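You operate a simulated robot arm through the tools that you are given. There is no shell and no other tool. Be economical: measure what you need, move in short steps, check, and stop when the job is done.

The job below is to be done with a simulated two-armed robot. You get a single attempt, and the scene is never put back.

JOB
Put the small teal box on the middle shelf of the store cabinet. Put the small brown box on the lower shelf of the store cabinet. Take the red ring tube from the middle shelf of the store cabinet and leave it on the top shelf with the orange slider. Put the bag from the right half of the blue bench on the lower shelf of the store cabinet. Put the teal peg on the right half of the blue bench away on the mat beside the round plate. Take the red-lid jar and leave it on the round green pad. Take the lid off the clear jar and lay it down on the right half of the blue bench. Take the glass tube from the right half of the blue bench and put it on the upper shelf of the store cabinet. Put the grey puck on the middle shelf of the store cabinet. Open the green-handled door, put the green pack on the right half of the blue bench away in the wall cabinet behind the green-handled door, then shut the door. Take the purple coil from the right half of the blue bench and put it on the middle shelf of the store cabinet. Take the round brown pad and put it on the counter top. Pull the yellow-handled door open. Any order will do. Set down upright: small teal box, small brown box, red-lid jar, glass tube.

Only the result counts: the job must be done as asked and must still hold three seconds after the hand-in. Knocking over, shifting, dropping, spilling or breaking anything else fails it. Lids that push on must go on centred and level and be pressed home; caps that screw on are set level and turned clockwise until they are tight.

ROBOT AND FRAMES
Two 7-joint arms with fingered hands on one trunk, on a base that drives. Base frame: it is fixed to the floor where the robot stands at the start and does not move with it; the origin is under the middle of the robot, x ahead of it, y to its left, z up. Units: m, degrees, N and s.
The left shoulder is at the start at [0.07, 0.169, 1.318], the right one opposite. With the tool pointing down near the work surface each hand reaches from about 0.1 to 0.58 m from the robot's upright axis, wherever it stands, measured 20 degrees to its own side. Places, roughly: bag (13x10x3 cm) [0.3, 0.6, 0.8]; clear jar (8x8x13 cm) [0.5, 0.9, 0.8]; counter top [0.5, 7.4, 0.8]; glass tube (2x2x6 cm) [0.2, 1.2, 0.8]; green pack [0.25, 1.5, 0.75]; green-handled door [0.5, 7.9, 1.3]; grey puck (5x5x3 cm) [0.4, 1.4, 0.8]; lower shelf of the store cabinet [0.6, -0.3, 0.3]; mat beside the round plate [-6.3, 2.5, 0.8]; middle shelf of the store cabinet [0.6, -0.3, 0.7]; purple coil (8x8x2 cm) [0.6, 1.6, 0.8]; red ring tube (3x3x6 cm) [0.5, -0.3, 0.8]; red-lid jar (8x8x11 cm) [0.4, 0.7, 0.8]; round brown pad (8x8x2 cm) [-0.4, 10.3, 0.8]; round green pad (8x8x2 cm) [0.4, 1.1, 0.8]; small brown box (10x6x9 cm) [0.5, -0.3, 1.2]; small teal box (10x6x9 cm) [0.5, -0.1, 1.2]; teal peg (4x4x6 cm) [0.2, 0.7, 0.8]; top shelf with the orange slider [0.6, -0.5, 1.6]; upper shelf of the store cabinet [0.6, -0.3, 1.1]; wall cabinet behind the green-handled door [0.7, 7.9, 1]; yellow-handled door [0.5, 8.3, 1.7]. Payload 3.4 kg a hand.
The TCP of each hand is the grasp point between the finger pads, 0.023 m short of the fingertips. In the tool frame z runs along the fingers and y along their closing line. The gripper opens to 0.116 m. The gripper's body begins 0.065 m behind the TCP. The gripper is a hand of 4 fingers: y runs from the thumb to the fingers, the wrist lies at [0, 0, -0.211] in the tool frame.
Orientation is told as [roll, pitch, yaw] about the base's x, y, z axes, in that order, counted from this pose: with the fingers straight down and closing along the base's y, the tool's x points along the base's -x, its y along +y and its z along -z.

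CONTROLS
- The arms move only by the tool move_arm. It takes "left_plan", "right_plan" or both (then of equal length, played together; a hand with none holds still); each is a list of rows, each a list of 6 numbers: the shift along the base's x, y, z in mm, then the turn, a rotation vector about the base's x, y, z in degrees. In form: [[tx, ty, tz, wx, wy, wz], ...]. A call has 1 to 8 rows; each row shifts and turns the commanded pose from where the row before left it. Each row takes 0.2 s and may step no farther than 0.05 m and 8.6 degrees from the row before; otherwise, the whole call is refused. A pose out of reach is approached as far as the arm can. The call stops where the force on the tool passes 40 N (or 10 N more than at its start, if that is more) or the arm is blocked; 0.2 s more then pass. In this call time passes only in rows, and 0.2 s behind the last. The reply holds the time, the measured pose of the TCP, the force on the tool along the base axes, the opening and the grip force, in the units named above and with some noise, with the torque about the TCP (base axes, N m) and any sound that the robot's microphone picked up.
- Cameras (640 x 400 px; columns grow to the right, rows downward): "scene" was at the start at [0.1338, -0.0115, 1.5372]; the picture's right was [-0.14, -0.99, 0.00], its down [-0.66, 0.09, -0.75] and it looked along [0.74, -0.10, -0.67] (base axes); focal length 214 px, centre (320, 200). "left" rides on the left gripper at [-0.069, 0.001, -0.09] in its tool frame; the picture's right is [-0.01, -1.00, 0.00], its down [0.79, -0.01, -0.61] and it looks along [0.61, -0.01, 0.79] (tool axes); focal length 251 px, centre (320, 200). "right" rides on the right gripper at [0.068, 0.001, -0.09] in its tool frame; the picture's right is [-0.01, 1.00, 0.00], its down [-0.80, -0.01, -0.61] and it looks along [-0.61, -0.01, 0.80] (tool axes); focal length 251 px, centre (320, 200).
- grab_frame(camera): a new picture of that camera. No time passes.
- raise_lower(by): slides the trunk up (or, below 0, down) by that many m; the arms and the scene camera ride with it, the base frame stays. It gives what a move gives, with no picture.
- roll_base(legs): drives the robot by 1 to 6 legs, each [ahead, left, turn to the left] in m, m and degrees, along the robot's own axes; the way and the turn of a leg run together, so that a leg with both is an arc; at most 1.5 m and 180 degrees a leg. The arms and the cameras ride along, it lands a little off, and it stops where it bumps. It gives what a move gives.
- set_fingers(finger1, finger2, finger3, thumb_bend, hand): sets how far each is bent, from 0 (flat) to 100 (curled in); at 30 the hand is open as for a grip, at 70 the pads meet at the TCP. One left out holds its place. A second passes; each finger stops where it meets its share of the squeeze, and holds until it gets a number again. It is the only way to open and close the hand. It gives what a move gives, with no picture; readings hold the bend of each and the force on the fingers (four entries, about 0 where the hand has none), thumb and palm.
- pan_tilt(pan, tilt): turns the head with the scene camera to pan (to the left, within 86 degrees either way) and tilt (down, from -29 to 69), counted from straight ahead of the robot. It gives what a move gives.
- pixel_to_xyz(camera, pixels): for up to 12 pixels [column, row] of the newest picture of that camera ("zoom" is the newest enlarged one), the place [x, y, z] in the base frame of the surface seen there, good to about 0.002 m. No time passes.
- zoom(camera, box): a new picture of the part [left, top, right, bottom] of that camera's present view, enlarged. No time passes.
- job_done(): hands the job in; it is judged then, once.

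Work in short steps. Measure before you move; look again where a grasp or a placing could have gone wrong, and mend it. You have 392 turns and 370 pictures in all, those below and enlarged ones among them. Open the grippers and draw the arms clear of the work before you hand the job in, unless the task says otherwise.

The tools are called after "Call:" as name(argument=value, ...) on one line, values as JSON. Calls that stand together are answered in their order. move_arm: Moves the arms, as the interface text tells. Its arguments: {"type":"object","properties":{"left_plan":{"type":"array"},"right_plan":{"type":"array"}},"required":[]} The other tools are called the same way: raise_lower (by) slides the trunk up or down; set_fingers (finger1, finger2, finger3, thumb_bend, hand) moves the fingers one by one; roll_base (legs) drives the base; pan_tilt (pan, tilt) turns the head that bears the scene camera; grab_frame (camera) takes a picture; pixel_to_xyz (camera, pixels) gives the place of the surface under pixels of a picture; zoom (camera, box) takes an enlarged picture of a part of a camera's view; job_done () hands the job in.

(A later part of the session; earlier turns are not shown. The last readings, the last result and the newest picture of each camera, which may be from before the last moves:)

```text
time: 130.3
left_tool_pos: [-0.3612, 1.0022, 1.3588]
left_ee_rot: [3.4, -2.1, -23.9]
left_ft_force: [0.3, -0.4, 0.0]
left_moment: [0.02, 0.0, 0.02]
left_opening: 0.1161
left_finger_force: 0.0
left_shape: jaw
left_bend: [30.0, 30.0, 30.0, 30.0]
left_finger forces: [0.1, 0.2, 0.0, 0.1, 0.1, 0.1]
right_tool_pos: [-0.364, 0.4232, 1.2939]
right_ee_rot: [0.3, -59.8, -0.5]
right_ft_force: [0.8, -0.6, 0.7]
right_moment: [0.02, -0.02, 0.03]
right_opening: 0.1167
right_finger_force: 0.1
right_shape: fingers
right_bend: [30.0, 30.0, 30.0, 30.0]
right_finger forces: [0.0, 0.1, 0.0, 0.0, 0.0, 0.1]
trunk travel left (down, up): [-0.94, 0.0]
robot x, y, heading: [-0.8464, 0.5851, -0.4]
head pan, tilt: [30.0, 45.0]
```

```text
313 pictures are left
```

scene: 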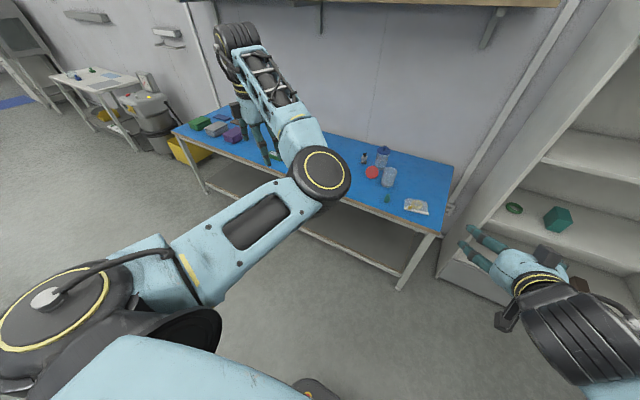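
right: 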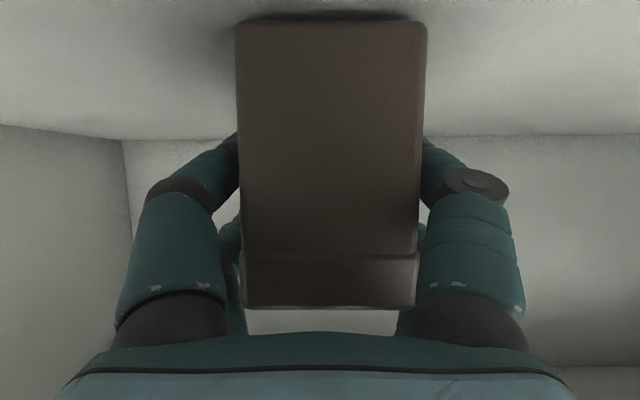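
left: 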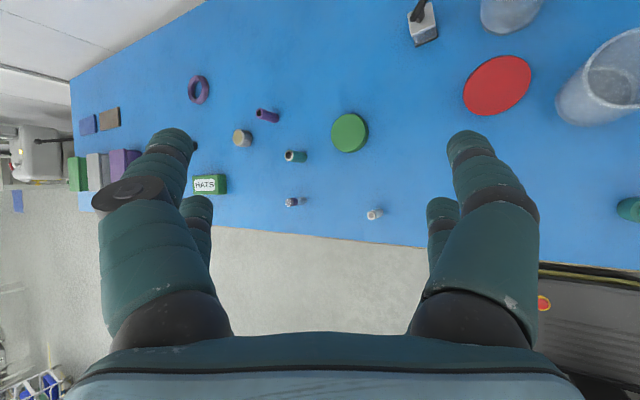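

It reverted, so the elbow follows the hand pose. Try a low, far pose like the bench-work region: lower the hand and look.

Call:
move_arm(left_plan=[[0, 0, -45, 0, 0, 8.5], [0, 0, -45, 0, 0, 8.5], [0, 0, -45, 0, 0, 7], [0, 0, -45, 0, 0, 0], [0, 0, -45, 0, 0, 0], [0, 0, -45, 0, 0, 0], [0, 0, -45, 0, 0, 0], [0, 0, -45, 0, 0, 0]])

Call:
grab_frame(camera="scene")

Call:
move_arm(left_plan=[[0, -30, -10, 0, 0, 0], [0, -30, 0, 0, 0, 0], [0, -30, 0, 0, 0, 0], [0, -30, 0, 0, 0, 0], [0, -30, 0, 0, 0, 0], [0, -30, 0, 0, 0, 0], [0, -30, 0, 0, 0, 0]])

Call:
grab_frame(camera="scene")

```text
time: 132.1
left_tool_pos: [-0.3639, 1.005, 0.997]
left_ee_rot: [3.3, -2.1, -0.1]
left_ft_force: [0.1, 0.6, -0.8]
left_moment: [-0.01, 0.02, 0.0]
left_opening: 0.1159
left_finger_force: 0.1
left_shape: jaw
left_bend: [30.0, 30.0, 30.0, 30.0]
left_finger forces: [0.0, 0.0, 0.0, 0.1, 0.0, 0.0]
right_tool_pos: [-0.3629, 0.4242, 1.2947]
right_ee_rot: [0.1, -59.8, -0.4]
right_ft_force: [0.8, -0.9, 0.6]
right_moment: [0.05, 0.04, 0.01]
right_opening: 0.1167
right_finger_force: 0.1
right_shape: fingers
right_bend: [30.0, 30.0, 30.0, 30.0]
right_finger forces: [0.1, 0.1, 0.0, 0.1, 0.0, 0.0]
trunk travel left (down, up): [-0.94, 0.0]
robot x, y, heading: [-0.8402, 0.5815, -0.5]
head pan, tilt: [30.0, 45.0]
```

```text
312 pictures are left
```

scene: 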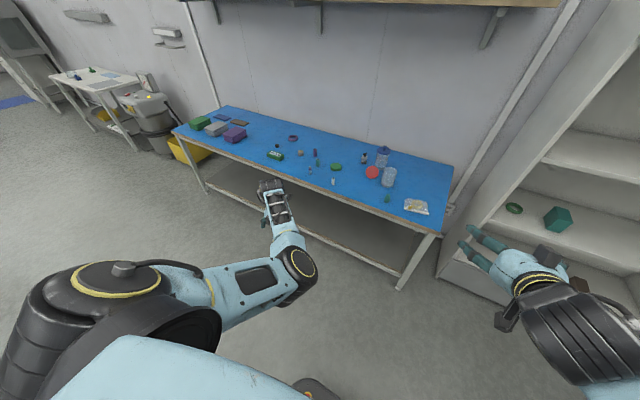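

```text
time: 133.5
left_tool_pos: [-0.3371, 0.9158, 1.0222]
left_ee_rot: [10.3, -5.9, 3.0]
left_ft_force: [-0.2, -0.6, 0.5]
left_moment: [-0.02, -0.02, -0.02]
left_opening: 0.1158
left_finger_force: 0.2
left_shape: jaw
left_bend: [30.0, 30.0, 30.0, 30.0]
left_finger forces: [0.0, 0.1, 0.0, 0.1, 0.0, 0.1]
right_tool_pos: [-0.3623, 0.4219, 1.2942]
right_ee_rot: [0.2, -59.8, -0.4]
right_ft_force: [0.2, -1.6, 0.1]
right_moment: [0.0, 0.01, -0.02]
right_opening: 0.1168
right_finger_force: 0.0
right_shape: fingers
right_bend: [30.0, 30.0, 30.0, 30.0]
right_finger forces: [0.0, 0.0, 0.0, 0.0, 0.0, 0.1]
trunk travel left (down, up): [-0.94, 0.0]
robot x, y, heading: [-0.8432, 0.5825, -0.4]
head pan, tilt: [30.0, 45.0]
stopped in row 6 (left hand): the arm was blocked; the commanded pose is now the measured one
```

```text
311 pictures are left
```

scene: 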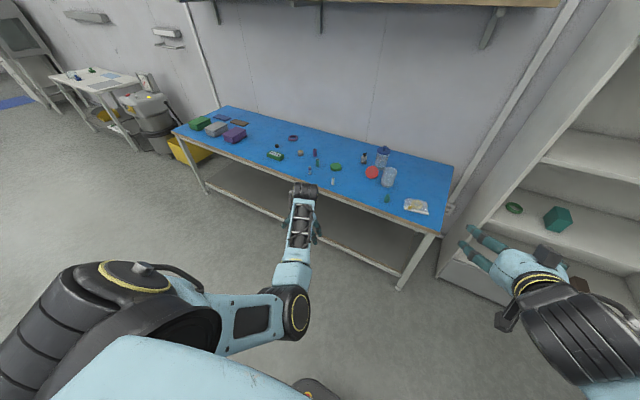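

Elbow meets the torso again. Try the counter-clockwise yaw to the opposite wrist limit at this low pose, moving out slightly first.

Call:
move_arm(left_plan=[[0, 40, 0, -5, 3, 0], [0, 40, 0, -5, 3, 0], [0, 20, 0, 0, 0, 8], [0, 0, 0, 0, 0, 8.5], [0, 0, 0, 0, 0, 8.5], [0, 0, 0, 0, 0, 8.5], [0, 0, 0, 0, 0, 8.5], [0, 0, 0, 0, 0, 8.5]])

Call:
move_arm(left_plan=[[0, 0, 0, 0, 0, 8.5], [0, 0, 0, 0, 0, 8.5], [0, 0, 0, 0, 0, 8.5], [0, 0, 0, 0, 0, 8.5], [0, 0, 0, 0, 0, 8.5], [0, 0, 0, 0, 0, 8.5], [0, 0, 0, 0, 0, 8.5], [0, 0, 0, 0, 0, 8.5]])

Call:
grab_frame(camera="scene")

Call:
move_arm(left_plan=[[0, 0, 0, 0, 0, 8.5], [0, 0, 0, 0, 0, 8.5], [0, 0, 0, 0, 0, 8.5], [0, 0, 0, 0, 0, 8.5], [0, 0, 0, 0, 0, 8.5], [0, 0, 0, 0, 0, 8.5], [0, 0, 0, 0, 0, 8.5], [0, 0, 0, 0, 0, 8.5]])

Call:
grab_frame(camera="scene")

```text
time: 135.3
left_tool_pos: [-0.3375, 1.012, 1.0212]
left_ee_rot: [0.4, 0.7, 53.9]
left_ft_force: [0.8, -0.2, 0.2]
left_moment: [0.03, -0.01, -0.02]
left_opening: 0.1158
left_finger_force: 0.1
left_shape: jaw
left_bend: [30.0, 30.0, 30.0, 30.0]
left_finger forces: [0.0, 0.0, 0.0, 0.0, 0.2, 0.0]
right_tool_pos: [-0.3635, 0.4227, 1.2944]
right_ee_rot: [0.2, -59.8, -0.4]
right_ft_force: [-0.6, 0.8, 0.3]
right_moment: [0.0, -0.02, -0.02]
right_opening: 0.1164
right_finger_force: 0.1
right_shape: fingers
right_bend: [30.0, 30.0, 30.0, 30.0]
right_finger forces: [0.1, 0.0, 0.1, 0.0, 0.1, 0.1]
trunk travel left (down, up): [-0.94, 0.0]
robot x, y, heading: [-0.8409, 0.5837, -0.6]
head pan, tilt: [30.0, 45.0]
```

```text
time: 137.1
left_tool_pos: [-0.3381, 1.013, 1.0227]
left_ee_rot: [0.4, 0.7, 122.0]
left_ft_force: [-0.1, 0.1, -0.2]
left_moment: [0.0, 0.02, 0.0]
left_opening: 0.1161
left_finger_force: 0.0
left_shape: jaw
left_bend: [30.0, 30.0, 30.0, 30.0]
left_finger forces: [0.1, 0.1, 0.0, 0.0, 0.1, 0.0]
right_tool_pos: [-0.3634, 0.4238, 1.2946]
right_ee_rot: [0.2, -59.7, -0.5]
right_ft_force: [0.9, -0.7, 0.2]
right_moment: [-0.01, 0.02, 0.02]
right_opening: 0.1169
right_finger_force: 0.0
right_shape: fingers
right_bend: [30.0, 30.0, 30.0, 30.0]
right_finger forces: [0.0, 0.0, 0.0, 0.0, 0.0, 0.0]
trunk travel left (down, up): [-0.94, 0.0]
robot x, y, heading: [-0.8401, 0.5827, -0.2]
head pan, tilt: [30.0, 45.0]
```

```text
310 pictures are left
```

scene: 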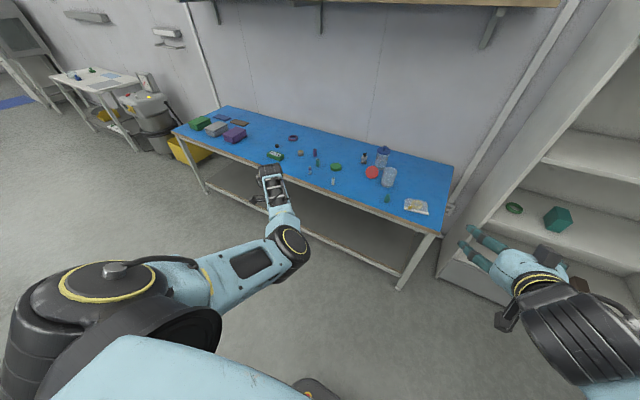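

```text
time: 138.9
left_tool_pos: [-0.338, 1.0124, 1.0229]
left_ee_rot: [0.5, 0.7, 141.7]
left_ft_force: [-1.1, 0.1, 0.7]
left_moment: [0.01, -0.01, 0.01]
left_opening: 0.1159
left_finger_force: 0.0
left_shape: jaw
left_bend: [30.0, 30.0, 30.0, 30.0]
left_finger forces: [0.0, 0.0, 0.0, 0.1, 0.0, 0.0]
left hand out of reach, approached as far as the arm can: row 3, 4, 5, 6, 7, 8
right_tool_pos: [-0.3641, 0.4234, 1.293]
right_ee_rot: [0.2, -59.7, -0.5]
right_ft_force: [0.0, 0.4, 0.4]
right_moment: [0.03, 0.01, 0.05]
right_opening: 0.1165
right_finger_force: 0.0
right_shape: fingers
right_bend: [30.0, 30.0, 30.0, 30.0]
right_finger forces: [0.0, 0.0, 0.0, 0.0, 0.0, 0.0]
trunk travel left (down, up): [-0.94, 0.0]
robot x, y, heading: [-0.8399, 0.5825, -0.3]
head pan, tilt: [30.0, 45.0]
```

```text
309 pictures are left
```

scene: 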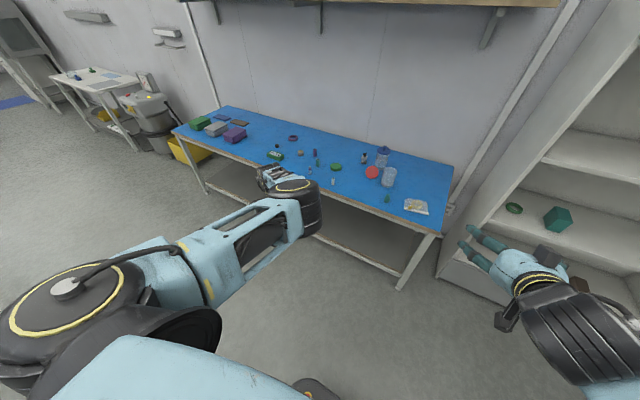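

At this limit the elbow rises. Use the clockwise route that flipped it outside, then carry the hand inward/low before unwinding.

Call:
move_arm(left_plan=[[0, 0, 40, 0, 0, -8.5], [0, 0, 40, 0, 0, -8.5], [0, 0, 40, 0, 0, -8.5], [0, 0, 40, 0, 0, -8.5], [0, 0, 40, 0, 0, -8.5], [0, 0, 40, 0, 0, -8.5], [0, 0, 40, 0, 0, -8.5], [0, 0, 40, 0, 0, -8.5]])

Call:
move_arm(left_plan=[[0, 0, 0, 0, 0, -8.5], [0, 0, 0, 0, 0, -8.5], [0, 0, 0, 0, 0, -8.5], [0, 0, 0, 0, 0, -8.5], [0, 0, 0, 0, 0, -8.5], [0, 0, 0, 0, 0, -8.5], [0, 0, 0, 0, 0, -8.5], [0, 0, 0, 0, 0, -8.5]])

Call:
move_arm(left_plan=[[0, 0, 0, 0, 0, -8.5], [0, 0, 0, 0, 0, -8.5], [0, 0, 0, 0, 0, -8.5], [0, 0, 0, 0, 0, -8.5], [0, 0, 0, 0, 0, -8.5], [0, 0, 0, 0, 0, -8.5], [0, 0, 0, 0, 0, -8.5], [0, 0, 0, 0, 0, -8.5]])

Call:
move_arm(left_plan=[[0, 0, 0, 0, 0, -8.5], [0, 0, 0, 0, 0, -8.5], [0, 0, 0, 0, 0, -8.5], [0, 0, 0, 0, 0, -8.5], [0, 0, 0, 0, 0, -8.5], [0, 0, 0, 0, 0, -8.5], [0, 0, 0, 0, 0, -8.5], [0, 0, 0, 0, 0, -8.5]])

Call:
move_arm(left_plan=[[0, 0, 0, 0, 0, -8.5], [0, 0, 0, 0, 0, -8.5], [0, 0, 0, 0, 0, -8.5], [0, 0, 0, 0, 0, -8.5], [0, 0, 0, 0, 0, -8.5], [0, 0, 0, 0, 0, -8.5], [0, 0, 0, 0, 0, -8.5], [0, 0, 0, 0, 0, -8.5]])

Call:
move_arm(left_plan=[[0, 0, 0, 0, 0, -8.5], [0, 0, 0, 0, 0, -8.5], [0, 0, 0, 0, 0, -8.5], [0, 0, 0, 0, 0, -8.5], [0, 0, 0, 0, 0, -8.5], [0, 0, 0, 0, 0, -8.5], [0, 0, 0, 0, 0, -8.5], [0, 0, 0, 0, 0, -8.5]])

Call:
grab_frame(camera="scene")

```text
time: 140.7
left_tool_pos: [-0.3402, 1.0119, 1.3423]
left_ee_rot: [0.4, 0.8, 73.5]
left_ft_force: [-0.4, -0.3, -0.4]
left_moment: [0.01, 0.02, -0.05]
left_opening: 0.1159
left_finger_force: 0.0
left_shape: jaw
left_bend: [30.0, 30.0, 30.0, 30.0]
left_finger forces: [0.0, 0.1, 0.0, 0.0, 0.0, 0.0]
right_tool_pos: [-0.3645, 0.4221, 1.2943]
right_ee_rot: [0.3, -60.0, -0.7]
right_ft_force: [0.7, -0.2, -0.5]
right_moment: [0.01, -0.02, 0.01]
right_opening: 0.117
right_finger_force: 0.0
right_shape: fingers
right_bend: [30.0, 30.0, 30.0, 30.0]
right_finger forces: [0.0, 0.0, 0.0, 0.0, 0.0, 0.0]
trunk travel left (down, up): [-0.94, 0.0]
robot x, y, heading: [-0.8416, 0.5829, -0.5]
head pan, tilt: [30.0, 45.0]
```

```text
time: 142.5
left_tool_pos: [-0.3386, 1.0126, 1.3418]
left_ee_rot: [0.5, 0.6, 5.5]
left_ft_force: [0.0, -0.2, 0.5]
left_moment: [-0.01, 0.01, 0.01]
left_opening: 0.1165
left_finger_force: 0.0
left_shape: jaw
left_bend: [30.0, 30.0, 30.0, 30.0]
left_finger forces: [0.1, 0.1, 0.0, 0.1, 0.0, 0.0]
right_tool_pos: [-0.3631, 0.4232, 1.2935]
right_ee_rot: [0.2, -59.8, -0.5]
right_ft_force: [1.3, 0.1, 0.6]
right_moment: [0.01, -0.02, 0.02]
right_opening: 0.1171
right_finger_force: 0.1
right_shape: fingers
right_bend: [30.0, 30.0, 30.0, 30.0]
right_finger forces: [0.1, 0.1, 0.0, 0.0, 0.1, 0.0]
trunk travel left (down, up): [-0.94, 0.0]
robot x, y, heading: [-0.8385, 0.5825, -0.3]
head pan, tilt: [30.0, 45.0]
```

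```text
time: 144.3
left_tool_pos: [-0.3375, 1.0135, 1.3421]
left_ee_rot: [0.5, 0.8, -62.6]
left_ft_force: [0.2, -0.2, 0.7]
left_moment: [0.01, -0.01, -0.03]
left_opening: 0.1158
left_finger_force: 0.0
left_shape: jaw
left_bend: [30.0, 30.0, 30.0, 30.0]
left_finger forces: [0.1, 0.1, 0.0, 0.0, 0.0, 0.0]
right_tool_pos: [-0.3632, 0.4229, 1.2939]
right_ee_rot: [0.3, -59.8, -0.5]
right_ft_force: [-0.1, 0.1, 0.5]
right_moment: [0.01, 0.02, -0.05]
right_opening: 0.1167
right_finger_force: 0.0
right_shape: fingers
right_bend: [30.0, 30.0, 30.0, 30.0]
right_finger forces: [0.0, 0.1, 0.0, 0.0, 0.0, 0.0]
trunk travel left (down, up): [-0.94, 0.0]
robot x, y, heading: [-0.842, 0.5824, -0.3]
head pan, tilt: [30.0, 45.0]
```

```text
time: 146.1
left_tool_pos: [-0.3373, 1.0127, 1.3422]
left_ee_rot: [0.4, 0.7, -130.5]
left_ft_force: [-0.4, 0.3, -0.5]
left_moment: [0.03, -0.03, 0.0]
left_opening: 0.116
left_finger_force: 0.1
left_shape: jaw
left_bend: [30.0, 30.0, 30.0, 30.0]
left_finger forces: [0.0, 0.0, 0.0, 0.1, 0.0, 0.0]
right_tool_pos: [-0.361, 0.4244, 1.2938]
right_ee_rot: [0.3, -59.8, -0.5]
right_ft_force: [0.0, 0.0, -0.3]
right_moment: [0.02, 0.02, 0.02]
right_opening: 0.1167
right_finger_force: 0.0
right_shape: fingers
right_bend: [30.0, 30.0, 30.0, 30.0]
right_finger forces: [0.1, 0.0, 0.0, 0.0, 0.0, 0.1]
trunk travel left (down, up): [-0.94, 0.0]
robot x, y, heading: [-0.8434, 0.5794, -0.9]
head pan, tilt: [30.0, 45.0]
```

```text
time: 147.9
left_tool_pos: [-0.3374, 1.0129, 1.3421]
left_ee_rot: [0.5, 0.7, 161.6]
left_ft_force: [0.1, -0.3, 0.3]
left_moment: [0.0, 0.0, 0.0]
left_opening: 0.1159
left_finger_force: 0.1
left_shape: jaw
left_bend: [30.0, 30.0, 30.0, 30.0]
left_finger forces: [0.1, 0.0, 0.0, 0.0, 0.1, 0.0]
right_tool_pos: [-0.3642, 0.4234, 1.2924]
right_ee_rot: [0.2, -59.8, -0.5]
right_ft_force: [0.5, 0.2, -0.2]
right_moment: [0.01, 0.02, -0.01]
right_opening: 0.1166
right_finger_force: 0.1
right_shape: fingers
right_bend: [30.0, 30.0, 30.0, 30.0]
right_finger forces: [0.1, 0.1, 0.0, 0.1, 0.0, 0.1]
trunk travel left (down, up): [-0.94, 0.0]
robot x, y, heading: [-0.8414, 0.5821, -0.4]
head pan, tilt: [30.0, 45.0]
```

```text
time: 149.7
left_tool_pos: [-0.2218, 0.8845, 1.2665]
left_ee_rot: [1.4, -0.3, 100.6]
left_ft_force: [-0.6, -0.3, -0.3]
left_moment: [0.0, 0.0, 0.0]
left_opening: 0.116
left_finger_force: 0.0
left_shape: jaw
left_bend: [30.0, 30.0, 30.0, 30.0]
left_finger forces: [0.0, 0.0, 0.1, 0.0, 0.1, 0.0]
left hand out of reach, approached as far as the arm can: row 1, 2, 3, 4, 5, 6, 7
right_tool_pos: [-0.3637, 0.4244, 1.2938]
right_ee_rot: [0.0, -59.8, -0.4]
right_ft_force: [0.0, 0.6, 0.5]
right_moment: [0.0, 0.05, -0.04]
right_opening: 0.1169
right_finger_force: 0.1
right_shape: fingers
right_bend: [30.0, 30.0, 30.0, 30.0]
right_finger forces: [0.0, 0.0, 0.1, 0.0, 0.0, 0.0]
trunk travel left (down, up): [-0.94, 0.0]
robot x, y, heading: [-0.8411, 0.5791, -0.2]
head pan, tilt: [30.0, 45.0]
```

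```text
308 pictures are left
```

scene: 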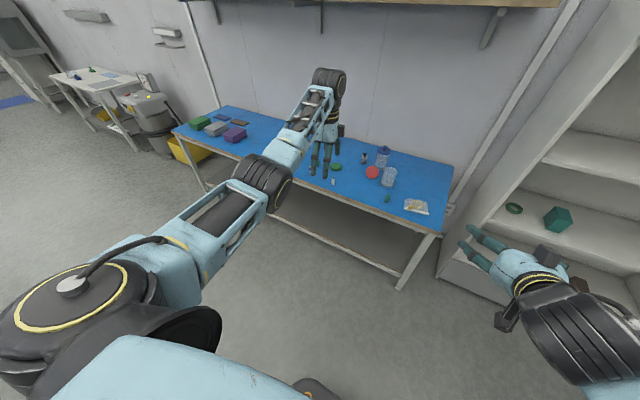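

The arm is now nearly straight with the elbow at the outer side. Pull the hand inward and down to a start-like place.

Call:
move_arm(left_plan=[[0, -40, -15, 0, 0, 0], [0, -40, -20, 0, 0, 0], [0, -40, -20, 0, 0, 0], [0, -40, -20, 0, 0, 0], [-15, -40, -20, 0, 0, 0], [-20, -30, -30, 0, 0, 0], [-20, -20, -35, 0, 0, 0]])

Call:
grab_frame(camera="scene")

```text
time: 151.3
left_tool_pos: [-0.2762, 0.6323, 1.1079]
left_ee_rot: [1.3, -0.4, 100.5]
left_ft_force: [1.1, -0.6, 0.1]
left_moment: [0.02, -0.04, 0.02]
left_opening: 0.1163
left_finger_force: 0.0
left_shape: jaw
left_bend: [30.0, 30.0, 30.0, 30.0]
left_finger forces: [0.0, 0.0, 0.1, 0.0, 0.1, 0.0]
right_tool_pos: [-0.3636, 0.4229, 1.2949]
right_ee_rot: [0.1, -59.8, -0.5]
right_ft_force: [0.3, 0.0, 0.1]
right_moment: [0.0, 0.0, 0.01]
right_opening: 0.1171
right_finger_force: 0.0
right_shape: fingers
right_bend: [30.0, 30.0, 30.0, 30.0]
right_finger forces: [0.0, 0.1, 0.1, 0.0, 0.0, 0.1]
trunk travel left (down, up): [-0.94, 0.0]
robot x, y, heading: [-0.8392, 0.5806, -0.4]
head pan, tilt: [30.0, 45.0]
```

```text
307 pictures are left
```

scene: 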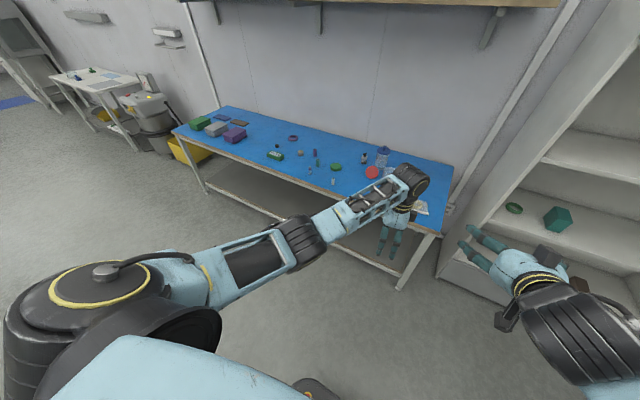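

Elbow is out. Now turn the hand from yaw 100 to 0 clockwise while easing back.

Call:
move_arm(left_plan=[[-15, 10, 0, 0, 0, -8.4], [-15, 10, 0, 0, 0, -8.4], [-15, 10, 0, 0, 0, -8.4], [-15, 10, 0, 0, 0, -8.4], [-15, 10, 0, 0, 0, -8.4], [-15, 10, 0, 0, 0, -8.4], [-15, 10, 0, 0, 0, -8.4], [-15, 10, 0, 0, 0, -8.4]])

Call:
move_arm(left_plan=[[-15, 5, 0, 0, 0, -8.4], [-15, 5, 0, 0, 0, -8.4], [-15, 0, 0, 0, 0, -8.4], [-15, 0, 0, -1.3, 0.4, -8.1]])

Call:
grab_frame(camera="scene")

```text
time: 153.1
left_tool_pos: [-0.396, 0.7134, 1.1073]
left_ee_rot: [1.2, -0.2, 33.2]
left_ft_force: [-0.5, -0.1, 0.5]
left_moment: [0.02, -0.01, 0.0]
left_opening: 0.1159
left_finger_force: 0.1
left_shape: jaw
left_bend: [30.0, 30.0, 30.0, 30.0]
left_finger forces: [0.0, 0.0, 0.0, 0.0, 0.1, 0.0]
right_tool_pos: [-0.3635, 0.4239, 1.2944]
right_ee_rot: [0.1, -59.8, -0.4]
right_ft_force: [-0.9, -0.7, 0.5]
right_moment: [0.02, -0.03, 0.01]
right_opening: 0.1169
right_finger_force: 0.0
right_shape: fingers
right_bend: [30.0, 30.0, 30.0, 30.0]
right_finger forces: [0.0, 0.1, 0.0, 0.0, 0.0, 0.0]
trunk travel left (down, up): [-0.94, 0.0]
robot x, y, heading: [-0.8427, 0.5816, -0.6]
head pan, tilt: [30.0, 45.0]
```

```text
time: 154.1
left_tool_pos: [-0.4005, 0.7136, 1.1092]
left_ee_rot: [1.3, -0.3, 30.5]
left_ft_force: [-0.6, 0.0, 0.1]
left_moment: [-0.02, 0.0, -0.04]
left_opening: 0.1162
left_finger_force: 0.1
left_shape: jaw
left_bend: [30.0, 30.0, 30.0, 30.0]
left_finger forces: [0.0, 0.0, 0.1, 0.1, 0.0, 0.1]
left hand out of reach, approached as far as the arm can: row 1, 2, 3, 4
right_tool_pos: [-0.3639, 0.4226, 1.2935]
right_ee_rot: [0.2, -59.8, -0.4]
right_ft_force: [-0.8, 0.5, -0.1]
right_moment: [0.0, -0.03, -0.03]
right_opening: 0.1168
right_finger_force: 0.1
right_shape: fingers
right_bend: [30.0, 30.0, 30.0, 30.0]
right_finger forces: [0.0, 0.0, 0.0, 0.0, 0.0, 0.1]
trunk travel left (down, up): [-0.94, 0.0]
robot x, y, heading: [-0.8387, 0.5828, -0.3]
head pan, tilt: [30.0, 45.0]
```

```text
306 pictures are left
```

scene: 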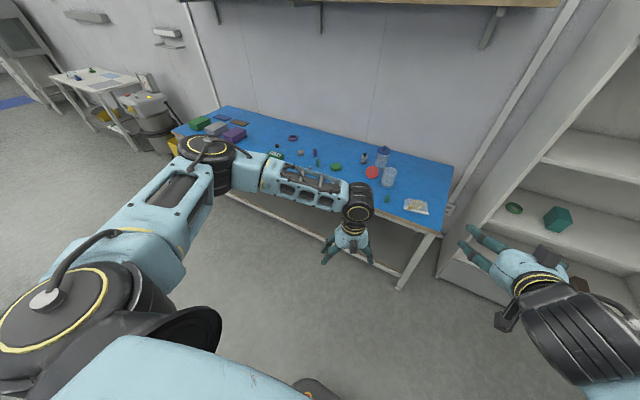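

Clockwise runs into the wrist limit (yaw 30), so go counter-clockwise a full turn to yaw 0 instead; the elbow is outside as wanted.

Call:
move_arm(left_plan=[[0, 0, 0, 0, 0, 8.57], [0, 0, 0, 0, 0, 8.57], [0, 0, 0, 0, 0, 8.57], [0, 0, 0, 0, 0, 8.57], [0, 0, 0, 0, 0, 8.57], [0, 0, 0, 0, 0, 8.57], [0, 0, 0, 0, 0, 8.57], [0, 0, 0, 0, 0, 8.57]])

Call:
move_arm(left_plan=[[0, 0, 0, 0, 0, 8.57], [0, 0, 0, 0, 0, 8.57], [0, 0, 0, 0, 0, 8.57], [0, 0, 0, 0, 0, 8.57], [0, 0, 0, 0, 0, 8.57], [0, 0, 0, 0, 0, 8.57], [0, 0, 0, 0, 0, 8.57], [0, 0, 0, 0, 0, 8.57]])

Call:
move_arm(left_plan=[[0, 0, 0, 0, 0, 8.57], [0, 0, 0, 0, 0, 8.57], [0, 0, 0, 0, 0, 8.57], [0, 0, 0, 0, 0, 8.57], [0, 0, 0, 0, 0, 8.57], [0, 0, 0, 0, 0, 8.57], [0, 0, 0, 0, 0, 8.57], [0, 0, 0, 0, 0, 8.57]])

Call:
move_arm(left_plan=[[0, 0, 0, 0, 0, 8.57], [0, 0, 0, 0, 0, 8.57], [0, 0, 0, 0, 0, 8.57], [0, 0, 0, 0, 0, 8.57], [0, 0, 0, 0, 0, 8.57], [0, 0, 0, 0, 0, 8.57], [0, 0, 0, 0, 0, 8.57], [0, 0, 0, 0, 0, 8.57]])

Call:
grab_frame(camera="scene")

```text
time: 155.9
left_tool_pos: [-0.4005, 0.7149, 1.1087]
left_ee_rot: [1.3, -0.3, 99.2]
left_ft_force: [0.2, 0.2, 0.5]
left_moment: [0.02, -0.01, -0.06]
left_opening: 0.1161
left_finger_force: 0.1
left_shape: jaw
left_bend: [30.0, 30.0, 30.0, 30.0]
left_finger forces: [0.0, 0.0, 0.0, 0.0, 0.0, 0.0]
right_tool_pos: [-0.3647, 0.4228, 1.2938]
right_ee_rot: [0.2, -59.7, -0.6]
right_ft_force: [-0.6, -0.2, -0.4]
right_moment: [-0.03, 0.03, 0.0]
right_opening: 0.117
right_finger_force: 0.0
right_shape: fingers
right_bend: [30.0, 30.0, 30.0, 30.0]
right_finger forces: [0.0, 0.1, 0.0, 0.1, 0.0, 0.0]
trunk travel left (down, up): [-0.94, 0.0]
robot x, y, heading: [-0.8406, 0.5839, -0.4]
head pan, tilt: [30.0, 45.0]
```

```text
time: 157.7
left_tool_pos: [-0.4006, 0.7147, 1.109]
left_ee_rot: [1.1, -0.3, 167.9]
left_ft_force: [0.2, 0.1, -0.4]
left_moment: [0.01, 0.01, -0.03]
left_opening: 0.1159
left_finger_force: 0.2
left_shape: jaw
left_bend: [30.0, 30.0, 30.0, 30.0]
left_finger forces: [0.0, 0.0, 0.1, 0.0, 0.0, 0.0]
right_tool_pos: [-0.3633, 0.4224, 1.2936]
right_ee_rot: [0.1, -59.7, -0.4]
right_ft_force: [-0.5, 0.9, 1.0]
right_moment: [0.0, 0.0, 0.01]
right_opening: 0.1169
right_finger_force: 0.3
right_shape: fingers
right_bend: [30.0, 30.0, 30.0, 30.0]
right_finger forces: [0.0, 0.0, 0.0, 0.0, 0.0, 0.0]
trunk travel left (down, up): [-0.94, 0.0]
robot x, y, heading: [-0.8429, 0.5807, -0.3]
head pan, tilt: [30.0, 45.0]
```

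```text
time: 159.5
left_tool_pos: [-0.4022, 0.7149, 1.1087]
left_ee_rot: [1.3, -0.3, -123.6]
left_ft_force: [-0.4, -0.1, -0.3]
left_moment: [0.03, 0.0, -0.01]
left_opening: 0.1161
left_finger_force: 0.1
left_shape: jaw
left_bend: [30.0, 30.0, 30.0, 30.0]
left_finger forces: [0.0, 0.0, 0.1, 0.0, 0.1, 0.0]
right_tool_pos: [-0.3645, 0.4226, 1.2932]
right_ee_rot: [0.2, -59.8, -0.6]
right_ft_force: [0.7, 0.4, -0.1]
right_moment: [-0.03, 0.01, -0.02]
right_opening: 0.1166
right_finger_force: 0.0
right_shape: fingers
right_bend: [30.0, 30.0, 30.0, 30.0]
right_finger forces: [0.1, 0.1, 0.0, 0.1, 0.0, 0.1]
trunk travel left (down, up): [-0.94, 0.0]
robot x, y, heading: [-0.8435, 0.5831, -0.3]
head pan, tilt: [30.0, 45.0]
```

```text
time: 161.3
left_tool_pos: [-0.4014, 0.715, 1.1078]
left_ee_rot: [1.2, -0.2, -55.0]
left_ft_force: [-0.3, -0.6, 0.4]
left_moment: [-0.01, -0.01, 0.01]
left_opening: 0.1162
left_finger_force: 0.2
left_shape: jaw
left_bend: [30.0, 30.0, 30.0, 30.0]
left_finger forces: [0.0, 0.1, 0.0, 0.0, 0.0, 0.0]
right_tool_pos: [-0.3633, 0.4234, 1.2939]
right_ee_rot: [0.2, -59.8, -0.6]
right_ft_force: [-0.3, 0.4, 0.8]
right_moment: [0.0, -0.02, 0.0]
right_opening: 0.117
right_finger_force: 0.0
right_shape: fingers
right_bend: [30.0, 30.0, 30.0, 30.0]
right_finger forces: [0.0, 0.1, 0.0, 0.1, 0.0, 0.0]
trunk travel left (down, up): [-0.94, 0.0]
robot x, y, heading: [-0.8437, 0.5848, -0.4]
head pan, tilt: [30.0, 45.0]
```

```text
305 pictures are left
```

scene: 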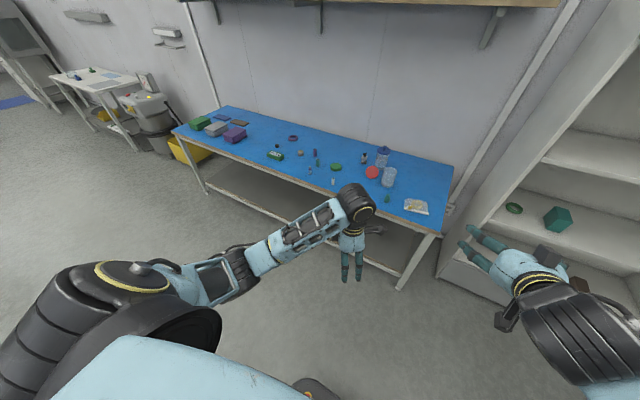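

The left arm is back to its normal elbow-out posture. Finish its yaw, return the right tool to pointing down too, then drive to the bench at x≈-0.12.

Call:
move_arm(left_plan=[[0, 0, 0, 0, 0, 7.9], [0, 0, 0, 0, 0, 7.9], [0, 0, 0, 0, 0, 7.9], [0, 0, 0, 0, 0, 7.9], [0, 0, 0, 0, 0, 7.9], [0, 0, 0, 0, 0, 7.9], [0, 0, 0, -1.2, 0.3, 7.6]], right_plan=[[-22, 0, -10, 0, 8.55, 0], [-22, 0, -10, 0, 8.55, 0], [-22, 0, -10, 0, 8.55, 0], [-22, 0, -10, 0, 8.55, 0], [-22, 0, -10, 0, 8.55, 0], [-22, 0, -10, 0, 8.55, 0], [-22, 0, -10, 0, 8.5, 0]])

Call:
roll_base(legs=[[0.7, 0, 0.3]])

Call:
pan_tilt(pan=10, tilt=60)

Call:
grab_frame(camera="scene")

```text
time: 162.9
left_tool_pos: [-0.4008, 0.7139, 1.1079]
left_ee_rot: [-0.1, -0.1, -0.1]
left_ft_force: [-0.8, 0.6, -0.7]
left_moment: [0.0, -0.01, -0.03]
left_opening: 0.1157
left_finger_force: 0.0
left_shape: jaw
left_bend: [30.0, 30.0, 30.0, 30.0]
left_finger forces: [0.0, 0.0, 0.1, 0.0, 0.0, 0.0]
right_tool_pos: [-0.5179, 0.4222, 1.2243]
right_ee_rot: [-0.3, 0.1, -0.4]
right_ft_force: [0.3, -0.3, -0.1]
right_moment: [0.0, 0.01, 0.0]
right_opening: 0.117
right_finger_force: 0.0
right_shape: fingers
right_bend: [30.0, 30.0, 30.0, 30.0]
right_finger forces: [0.1, 0.1, 0.0, 0.1, 0.0, 0.0]
trunk travel left (down, up): [-0.94, 0.0]
robot x, y, heading: [-0.8397, 0.5871, -0.4]
head pan, tilt: [30.0, 45.0]
```

```text
time: 166.7
left_tool_pos: [0.298, 0.7132, 1.1075]
left_ee_rot: [0.0, -0.2, 0.0]
left_ft_force: [1.0, 0.0, 0.9]
left_moment: [-0.01, -0.03, 0.02]
left_opening: 0.1163
left_finger_force: 0.2
left_shape: jaw
left_bend: [30.0, 30.0, 30.0, 30.0]
left_finger forces: [0.0, 0.1, 0.0, 0.0, 0.0, 0.0]
right_tool_pos: [0.1815, 0.4216, 1.2251]
right_ee_rot: [-0.2, -0.1, 0.0]
right_ft_force: [-0.1, -0.1, -0.6]
right_moment: [-0.02, -0.01, -0.02]
right_opening: 0.1168
right_finger_force: 0.1
right_shape: fingers
right_bend: [30.0, 30.0, 30.0, 30.0]
right_finger forces: [0.1, 0.1, 0.0, 0.0, 0.0, 0.0]
trunk travel left (down, up): [-0.94, 0.0]
robot x, y, heading: [-0.1392, 0.5798, 0.0]
head pan, tilt: [30.0, 45.0]
```

```text
time: 167.5
left_tool_pos: [0.298, 0.7125, 1.1081]
left_ee_rot: [0.1, -0.1, 0.0]
left_ft_force: [-0.3, -0.9, -0.1]
left_moment: [0.01, 0.0, 0.03]
left_opening: 0.1158
left_finger_force: 0.1
left_shape: jaw
left_bend: [30.0, 30.0, 30.0, 30.0]
left_finger forces: [0.1, 0.0, 0.0, 0.1, 0.0, 0.0]
right_tool_pos: [0.1825, 0.4201, 1.2245]
right_ee_rot: [-0.2, 0.0, 0.0]
right_ft_force: [0.7, 0.7, -0.2]
right_moment: [0.0, -0.02, -0.01]
right_opening: 0.1168
right_finger_force: 0.1
right_shape: fingers
right_bend: [30.0, 30.0, 30.0, 30.0]
right_finger forces: [0.0, 0.1, 0.0, 0.0, 0.1, 0.0]
trunk travel left (down, up): [-0.94, 0.0]
robot x, y, heading: [-0.1394, 0.5792, -0.3]
head pan, tilt: [10.0, 60.0]
```

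```text
304 pictures are left
```

scene: 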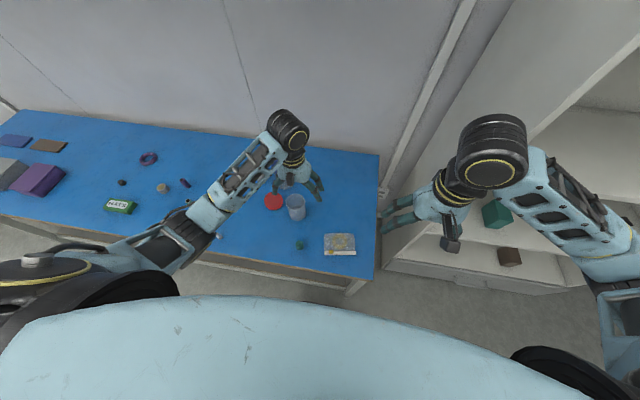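

Elbows fine. Look closely at the jar and lid with a zoom and the left hand camera.

Call:
zoom(camera="scene", box=[250, 180, 360, 260])

Call:
pixel_to_xyz(camera="zoom", pixels=[[95, 125], [140, 130], [190, 130], [208, 105], [215, 95], [312, 95], [265, 120], [262, 235], [295, 345]])

Call:
grab_frame(camera="left")

```text
5.00 times, centred on (305, 220) of scene
```

zoom: 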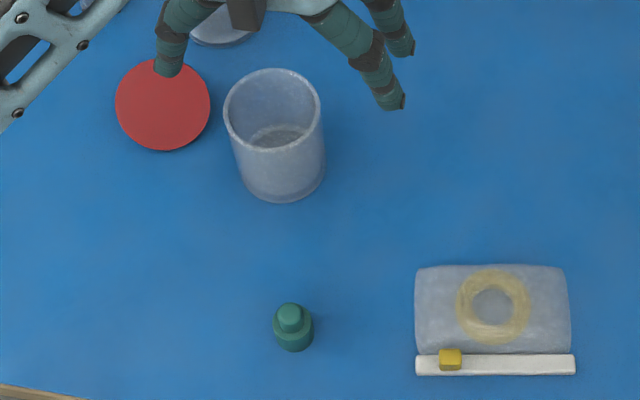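

```text
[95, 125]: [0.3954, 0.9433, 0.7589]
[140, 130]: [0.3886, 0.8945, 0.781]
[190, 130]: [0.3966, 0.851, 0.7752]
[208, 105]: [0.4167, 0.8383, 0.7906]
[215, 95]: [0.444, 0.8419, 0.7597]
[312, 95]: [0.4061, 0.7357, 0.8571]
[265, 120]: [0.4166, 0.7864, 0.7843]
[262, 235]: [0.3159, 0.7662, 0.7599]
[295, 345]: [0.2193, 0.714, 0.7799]
```

```text
302 pictures are left
```

left: 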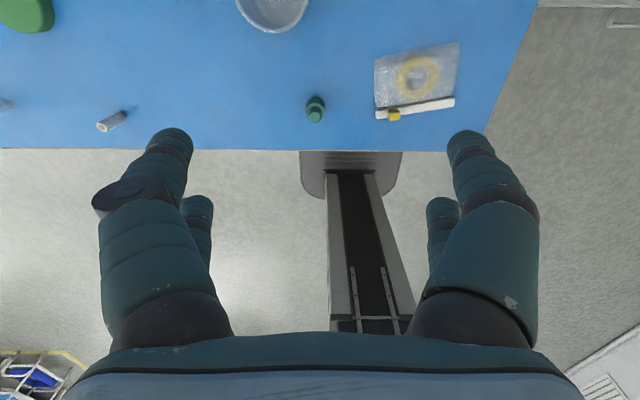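

Jar rim at z≈0.857; lid lies inverted, tilted, around (0.395,0.89). Measure the jar rim exactly.

Call:
pixel_to_xyz(camera="zoom", pixels=[[226, 112], [318, 108], [271, 70], [268, 149], [272, 200], [245, 190], [320, 170], [119, 110], [207, 110], [165, 65], [165, 147]])

```text
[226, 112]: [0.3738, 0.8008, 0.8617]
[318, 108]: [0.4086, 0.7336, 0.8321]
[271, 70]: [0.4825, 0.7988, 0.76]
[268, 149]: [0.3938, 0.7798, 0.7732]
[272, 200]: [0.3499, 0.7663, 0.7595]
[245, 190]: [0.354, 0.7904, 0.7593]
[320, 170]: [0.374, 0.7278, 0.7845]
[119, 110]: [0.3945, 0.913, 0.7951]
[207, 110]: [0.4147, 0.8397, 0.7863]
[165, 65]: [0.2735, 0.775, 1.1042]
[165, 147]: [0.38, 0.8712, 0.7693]
```

Jar centre ≈(0.385,0.765). Lower the trunk 0.115 to its normal height, move the left hand over the jar, and look before descending.

Call:
raise_lower(by=-0.115)

Call:
move_arm(left_plan=[[30, 18, 0, 0, 0, 0], [30, 18, 0, 0, 0, 0], [25, 17, 0, 0, 0, 0]])

Call:
grab_frame(camera="left")

Call:
grab_frame(camera="scene")

```text
time: 169.0
left_tool_pos: [0.2983, 0.7131, 0.9929]
left_ee_rot: [0.1, -0.2, 0.0]
left_ft_force: [0.0, -0.8, -0.1]
left_moment: [0.01, -0.03, 0.03]
left_opening: 0.1162
left_finger_force: 0.1
left_shape: jaw
left_bend: [30.0, 30.0, 30.0, 30.0]
left_finger forces: [0.2, 0.1, 0.1, 0.0, 0.1, 0.1]
right_tool_pos: [0.1818, 0.4213, 1.1097]
right_ee_rot: [-0.2, 0.1, 0.0]
right_ft_force: [-0.6, -0.5, -0.4]
right_moment: [0.02, 0.03, -0.03]
right_opening: 0.1171
right_finger_force: 0.0
right_shape: fingers
right_bend: [30.0, 30.0, 30.0, 30.0]
right_finger forces: [0.1, 0.0, 0.0, 0.1, 0.0, 0.0]
trunk travel left (down, up): [-0.825, 0.115]
robot x, y, heading: [-0.1446, 0.5775, -0.0]
head pan, tilt: [10.0, 60.0]
```

```text
time: 169.8
left_tool_pos: [0.3832, 0.7672, 0.9927]
left_ee_rot: [0.1, -0.1, 0.0]
left_ft_force: [0.0, -0.4, -0.1]
left_moment: [0.02, 0.01, -0.01]
left_opening: 0.1157
left_finger_force: 0.2
left_shape: jaw
left_bend: [30.0, 30.0, 30.0, 30.0]
left_finger forces: [0.0, 0.0, 0.1, 0.0, 0.0, 0.0]
right_tool_pos: [0.1832, 0.4221, 1.1088]
right_ee_rot: [-0.3, 0.0, 0.1]
right_ft_force: [-0.3, -0.4, 0.4]
right_moment: [-0.02, 0.01, 0.03]
right_opening: 0.1169
right_finger_force: 0.1
right_shape: fingers
right_bend: [30.0, 30.0, 30.0, 30.0]
right_finger forces: [0.1, 0.0, 0.0, 0.0, 0.0, 0.0]
trunk travel left (down, up): [-0.825, 0.115]
robot x, y, heading: [-0.1443, 0.5804, -0.1]
head pan, tilt: [10.0, 60.0]
```

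```text
301 pictures are left
```

left: 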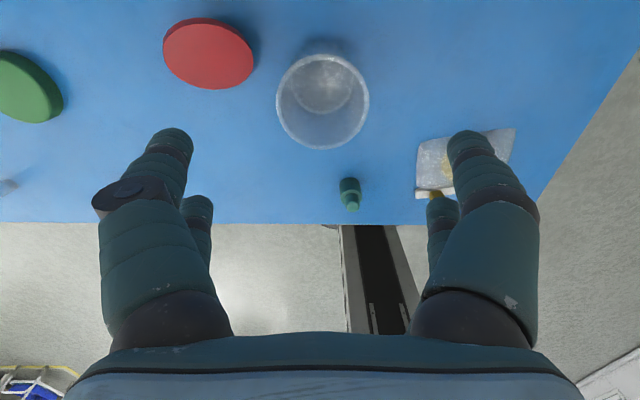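

```text
300 pictures are left
```

scene: 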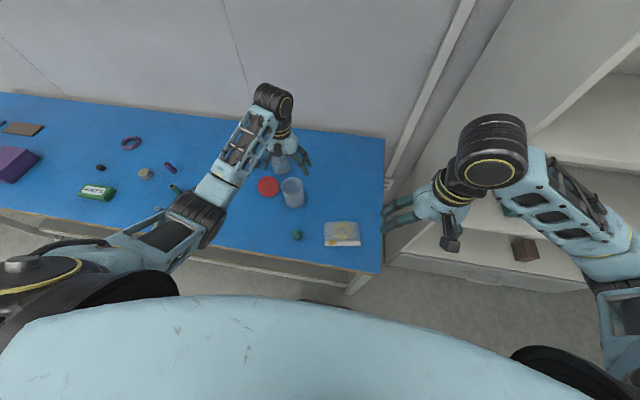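

Jar rim centre at (322,102): aligned in y, ~6 mm further in x. Narrow the fingers a bit to spare the lid, then descend to z 0.82.

Call:
set_fingers(hand="left", finger1=36, finger2=36, finger3=36, thumb_bend=36)

Call:
move_arm(left_plan=[[6, -3, -40, 0, 0, 0], [0, 0, -40, 0, 0, 0], [0, 0, -40, 0, 0, 0], [0, 0, -30, 0, 0, 0], [0, 0, -22, 0, 0, 0]])

Call:
grab_frame(camera="left")

```text
time: 170.8
left_tool_pos: [0.3832, 0.7667, 0.9919]
left_ee_rot: [0.0, -0.1, 0.1]
left_ft_force: [-0.6, -0.7, -0.7]
left_moment: [-0.01, 0.03, -0.02]
left_opening: 0.1004
left_finger_force: 0.1
left_shape: fingers
left_bend: [36.0, 36.0, 36.0, 36.0]
left_finger forces: [0.0, 0.1, 0.0, 0.1, 0.1, 0.0]
right_tool_pos: [0.1821, 0.4213, 1.1098]
right_ee_rot: [-0.2, 0.0, -0.1]
right_ft_force: [-0.2, -0.5, -0.3]
right_moment: [0.0, 0.0, 0.0]
right_opening: 0.1169
right_finger_force: 0.0
right_shape: fingers
right_bend: [30.0, 30.0, 30.0, 30.0]
right_finger forces: [0.0, 0.1, 0.0, 0.0, 0.0, 0.0]
trunk travel left (down, up): [-0.825, 0.115]
robot x, y, heading: [-0.1381, 0.5828, -0.3]
head pan, tilt: [10.0, 60.0]
```

```text
time: 172.0
left_tool_pos: [0.3883, 0.7633, 0.8215]
left_ee_rot: [0.1, -0.2, 0.1]
left_ft_force: [-0.7, 1.6, 3.5]
left_moment: [0.08, 0.03, 0.01]
left_opening: 0.1005
left_finger_force: 1.9
left_shape: fingers
left_bend: [36.0, 35.0, 36.0, 36.0]
left_finger forces: [0.0, 3.2, 0.0, 0.1, 0.1, 0.0]
right_tool_pos: [0.1825, 0.4203, 1.1104]
right_ee_rot: [-0.3, -0.1, 0.0]
right_ft_force: [-0.7, 0.8, 0.3]
right_moment: [-0.03, 0.0, 0.03]
right_opening: 0.1167
right_finger_force: 0.0
right_shape: fingers
right_bend: [30.0, 30.0, 30.0, 30.0]
right_finger forces: [0.1, 0.0, 0.0, 0.0, 0.1, 0.1]
trunk travel left (down, up): [-0.825, 0.115]
robot x, y, heading: [-0.1412, 0.5752, -0.3]
head pan, tilt: [10.0, 60.0]
```

```text
299 pictures are left
```

left: 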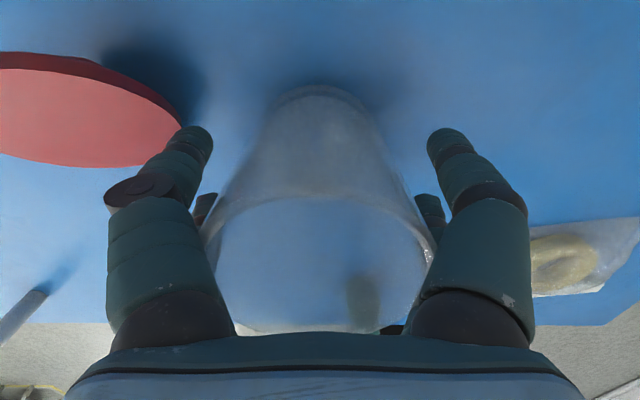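

Slight contact (3 N) on finger 2; now close on the jar.

Call:
set_fingers(hand="left", finger1=58, finger2=58, finger3=58, thumb_bend=58)

Call:
grab_frame(camera="left")

```text
time: 173.0
left_tool_pos: [0.3887, 0.7635, 0.8218]
left_ee_rot: [0.0, -0.2, 0.1]
left_ft_force: [0.0, 4.9, 9.3]
left_moment: [-0.06, 0.03, -0.01]
left_opening: 0.0588
left_finger_force: 23.4
left_shape: fingers
left_bend: [50.0, 53.0, 51.0, 51.0]
left_finger forces: [7.7, 19.9, 12.2, 0.1, 7.9, 0.0]
right_tool_pos: [0.1809, 0.4222, 1.1107]
right_ee_rot: [-0.3, -0.1, -0.1]
right_ft_force: [-0.8, 0.6, -0.9]
right_moment: [0.0, 0.0, 0.0]
right_opening: 0.1168
right_finger_force: 0.1
right_shape: fingers
right_bend: [30.0, 30.0, 30.0, 30.0]
right_finger forces: [0.0, 0.0, 0.0, 0.0, 0.0, 0.0]
trunk travel left (down, up): [-0.825, 0.115]
robot x, y, heading: [-0.1398, 0.5769, -0.1]
head pan, tilt: [10.0, 60.0]
```

```text
298 pictures are left
```

left: 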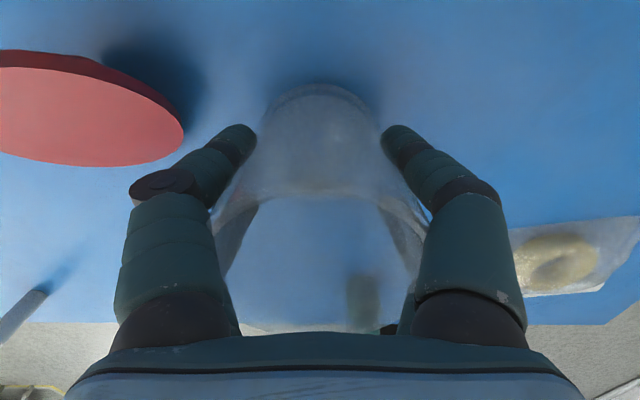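

Grip is firm (23 N). Lift 120 mm and check.

Call:
move_arm(left_plan=[[0, 0, 15, 0, 0, 0], [0, 0, 35, 0, 0, 0], [0, 0, 40, 0, 0, 0], [0, 0, 40, 0, 0, 0]])

Call:
grab_frame(camera="left")

Call:
zoom(camera="scene", box=[180, 120, 380, 260])

```text
time: 174.0
left_tool_pos: [0.3896, 0.7638, 0.9531]
left_ee_rot: [-0.1, 0.0, -0.1]
left_ft_force: [0.4, 0.4, -5.9]
left_moment: [0.01, 0.0, -0.01]
left_opening: 0.0589
left_finger_force: 19.6
left_shape: fingers
left_bend: [50.0, 53.0, 51.0, 51.0]
left_finger forces: [6.7, 14.0, 11.2, 0.0, 7.8, 0.0]
right_tool_pos: [0.183, 0.4204, 1.1093]
right_ee_rot: [-0.2, -0.1, -0.1]
right_ft_force: [0.2, 0.4, -0.5]
right_moment: [0.02, 0.0, 0.0]
right_opening: 0.1168
right_finger_force: 0.1
right_shape: fingers
right_bend: [30.0, 30.0, 30.0, 30.0]
right_finger forces: [0.0, 0.0, 0.1, 0.1, 0.0, 0.0]
trunk travel left (down, up): [-0.825, 0.115]
robot x, y, heading: [-0.1447, 0.5791, -0.0]
head pan, tilt: [10.0, 60.0]
```

```text
297 pictures are left
```

left: 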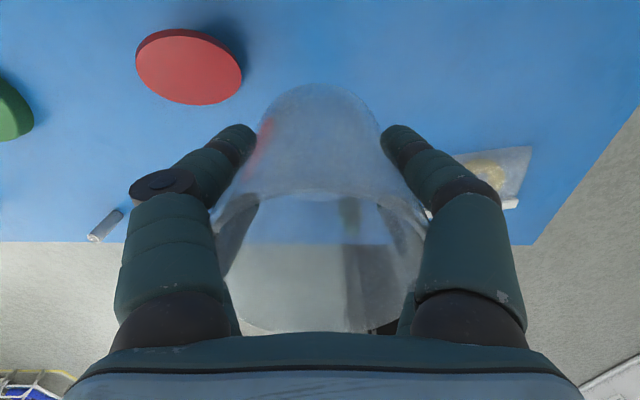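

```text
2.86 times, centred on (280, 190) of scene
```

zoom: 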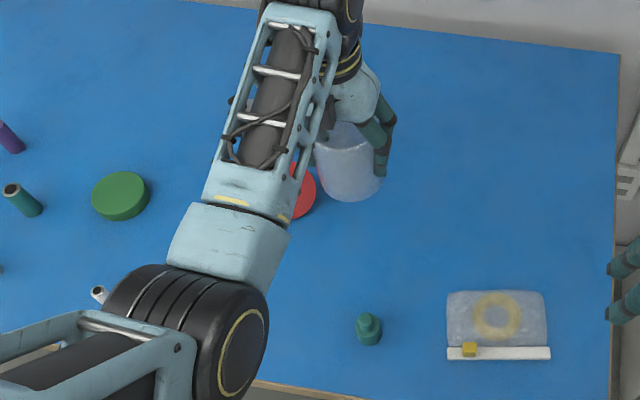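

Jar is lifted upright. Measure the green pad from this zoom.

Call:
pixel_to_xyz(camera="zoom", pixels=[[121, 190], [93, 192], [149, 188], [120, 172], [122, 210], [25, 200], [98, 292], [300, 190]])

Call:
roll_base(legs=[[0, 0.35, 0]])

Call:
grab_frame(camera="left")

```text
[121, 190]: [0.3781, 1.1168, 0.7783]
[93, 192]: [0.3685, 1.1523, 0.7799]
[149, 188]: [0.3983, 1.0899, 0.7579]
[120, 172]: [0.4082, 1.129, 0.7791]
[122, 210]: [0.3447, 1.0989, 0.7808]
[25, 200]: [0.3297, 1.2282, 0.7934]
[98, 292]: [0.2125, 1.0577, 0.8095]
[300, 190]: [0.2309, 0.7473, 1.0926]
```

```text
time: 176.3
left_tool_pos: [0.3909, 1.1118, 0.9518]
left_ee_rot: [0.1, 0.0, 0.0]
left_ft_force: [-0.9, 0.6, -5.5]
left_moment: [0.02, 0.0, 0.01]
left_opening: 0.0589
left_finger_force: 19.2
left_shape: fingers
left_bend: [50.0, 53.0, 51.0, 51.0]
left_finger forces: [6.8, 13.9, 11.1, 0.1, 7.8, 0.0]
right_tool_pos: [0.1833, 0.7696, 1.1088]
right_ee_rot: [-0.2, 0.0, 0.0]
right_ft_force: [-0.5, 0.1, -0.6]
right_moment: [0.02, 0.04, -0.01]
right_opening: 0.1169
right_finger_force: 0.2
right_shape: fingers
right_bend: [30.0, 30.0, 30.0, 30.0]
right_finger forces: [0.0, 0.0, 0.0, 0.0, 0.1, 0.0]
trunk travel left (down, up): [-0.825, 0.115]
robot x, y, heading: [-0.1418, 0.9252, 0.0]
head pan, tilt: [10.0, 60.0]
```

```text
295 pictures are left
```

left: 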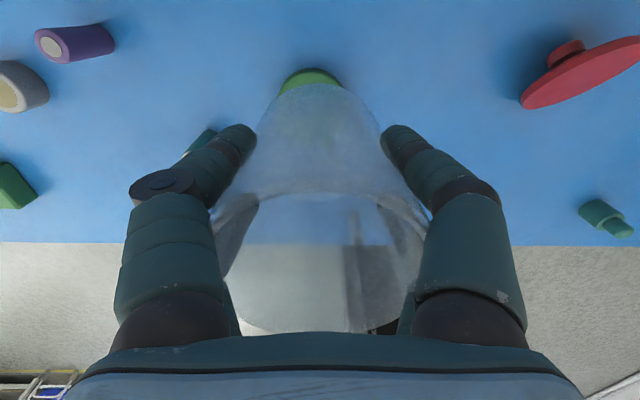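

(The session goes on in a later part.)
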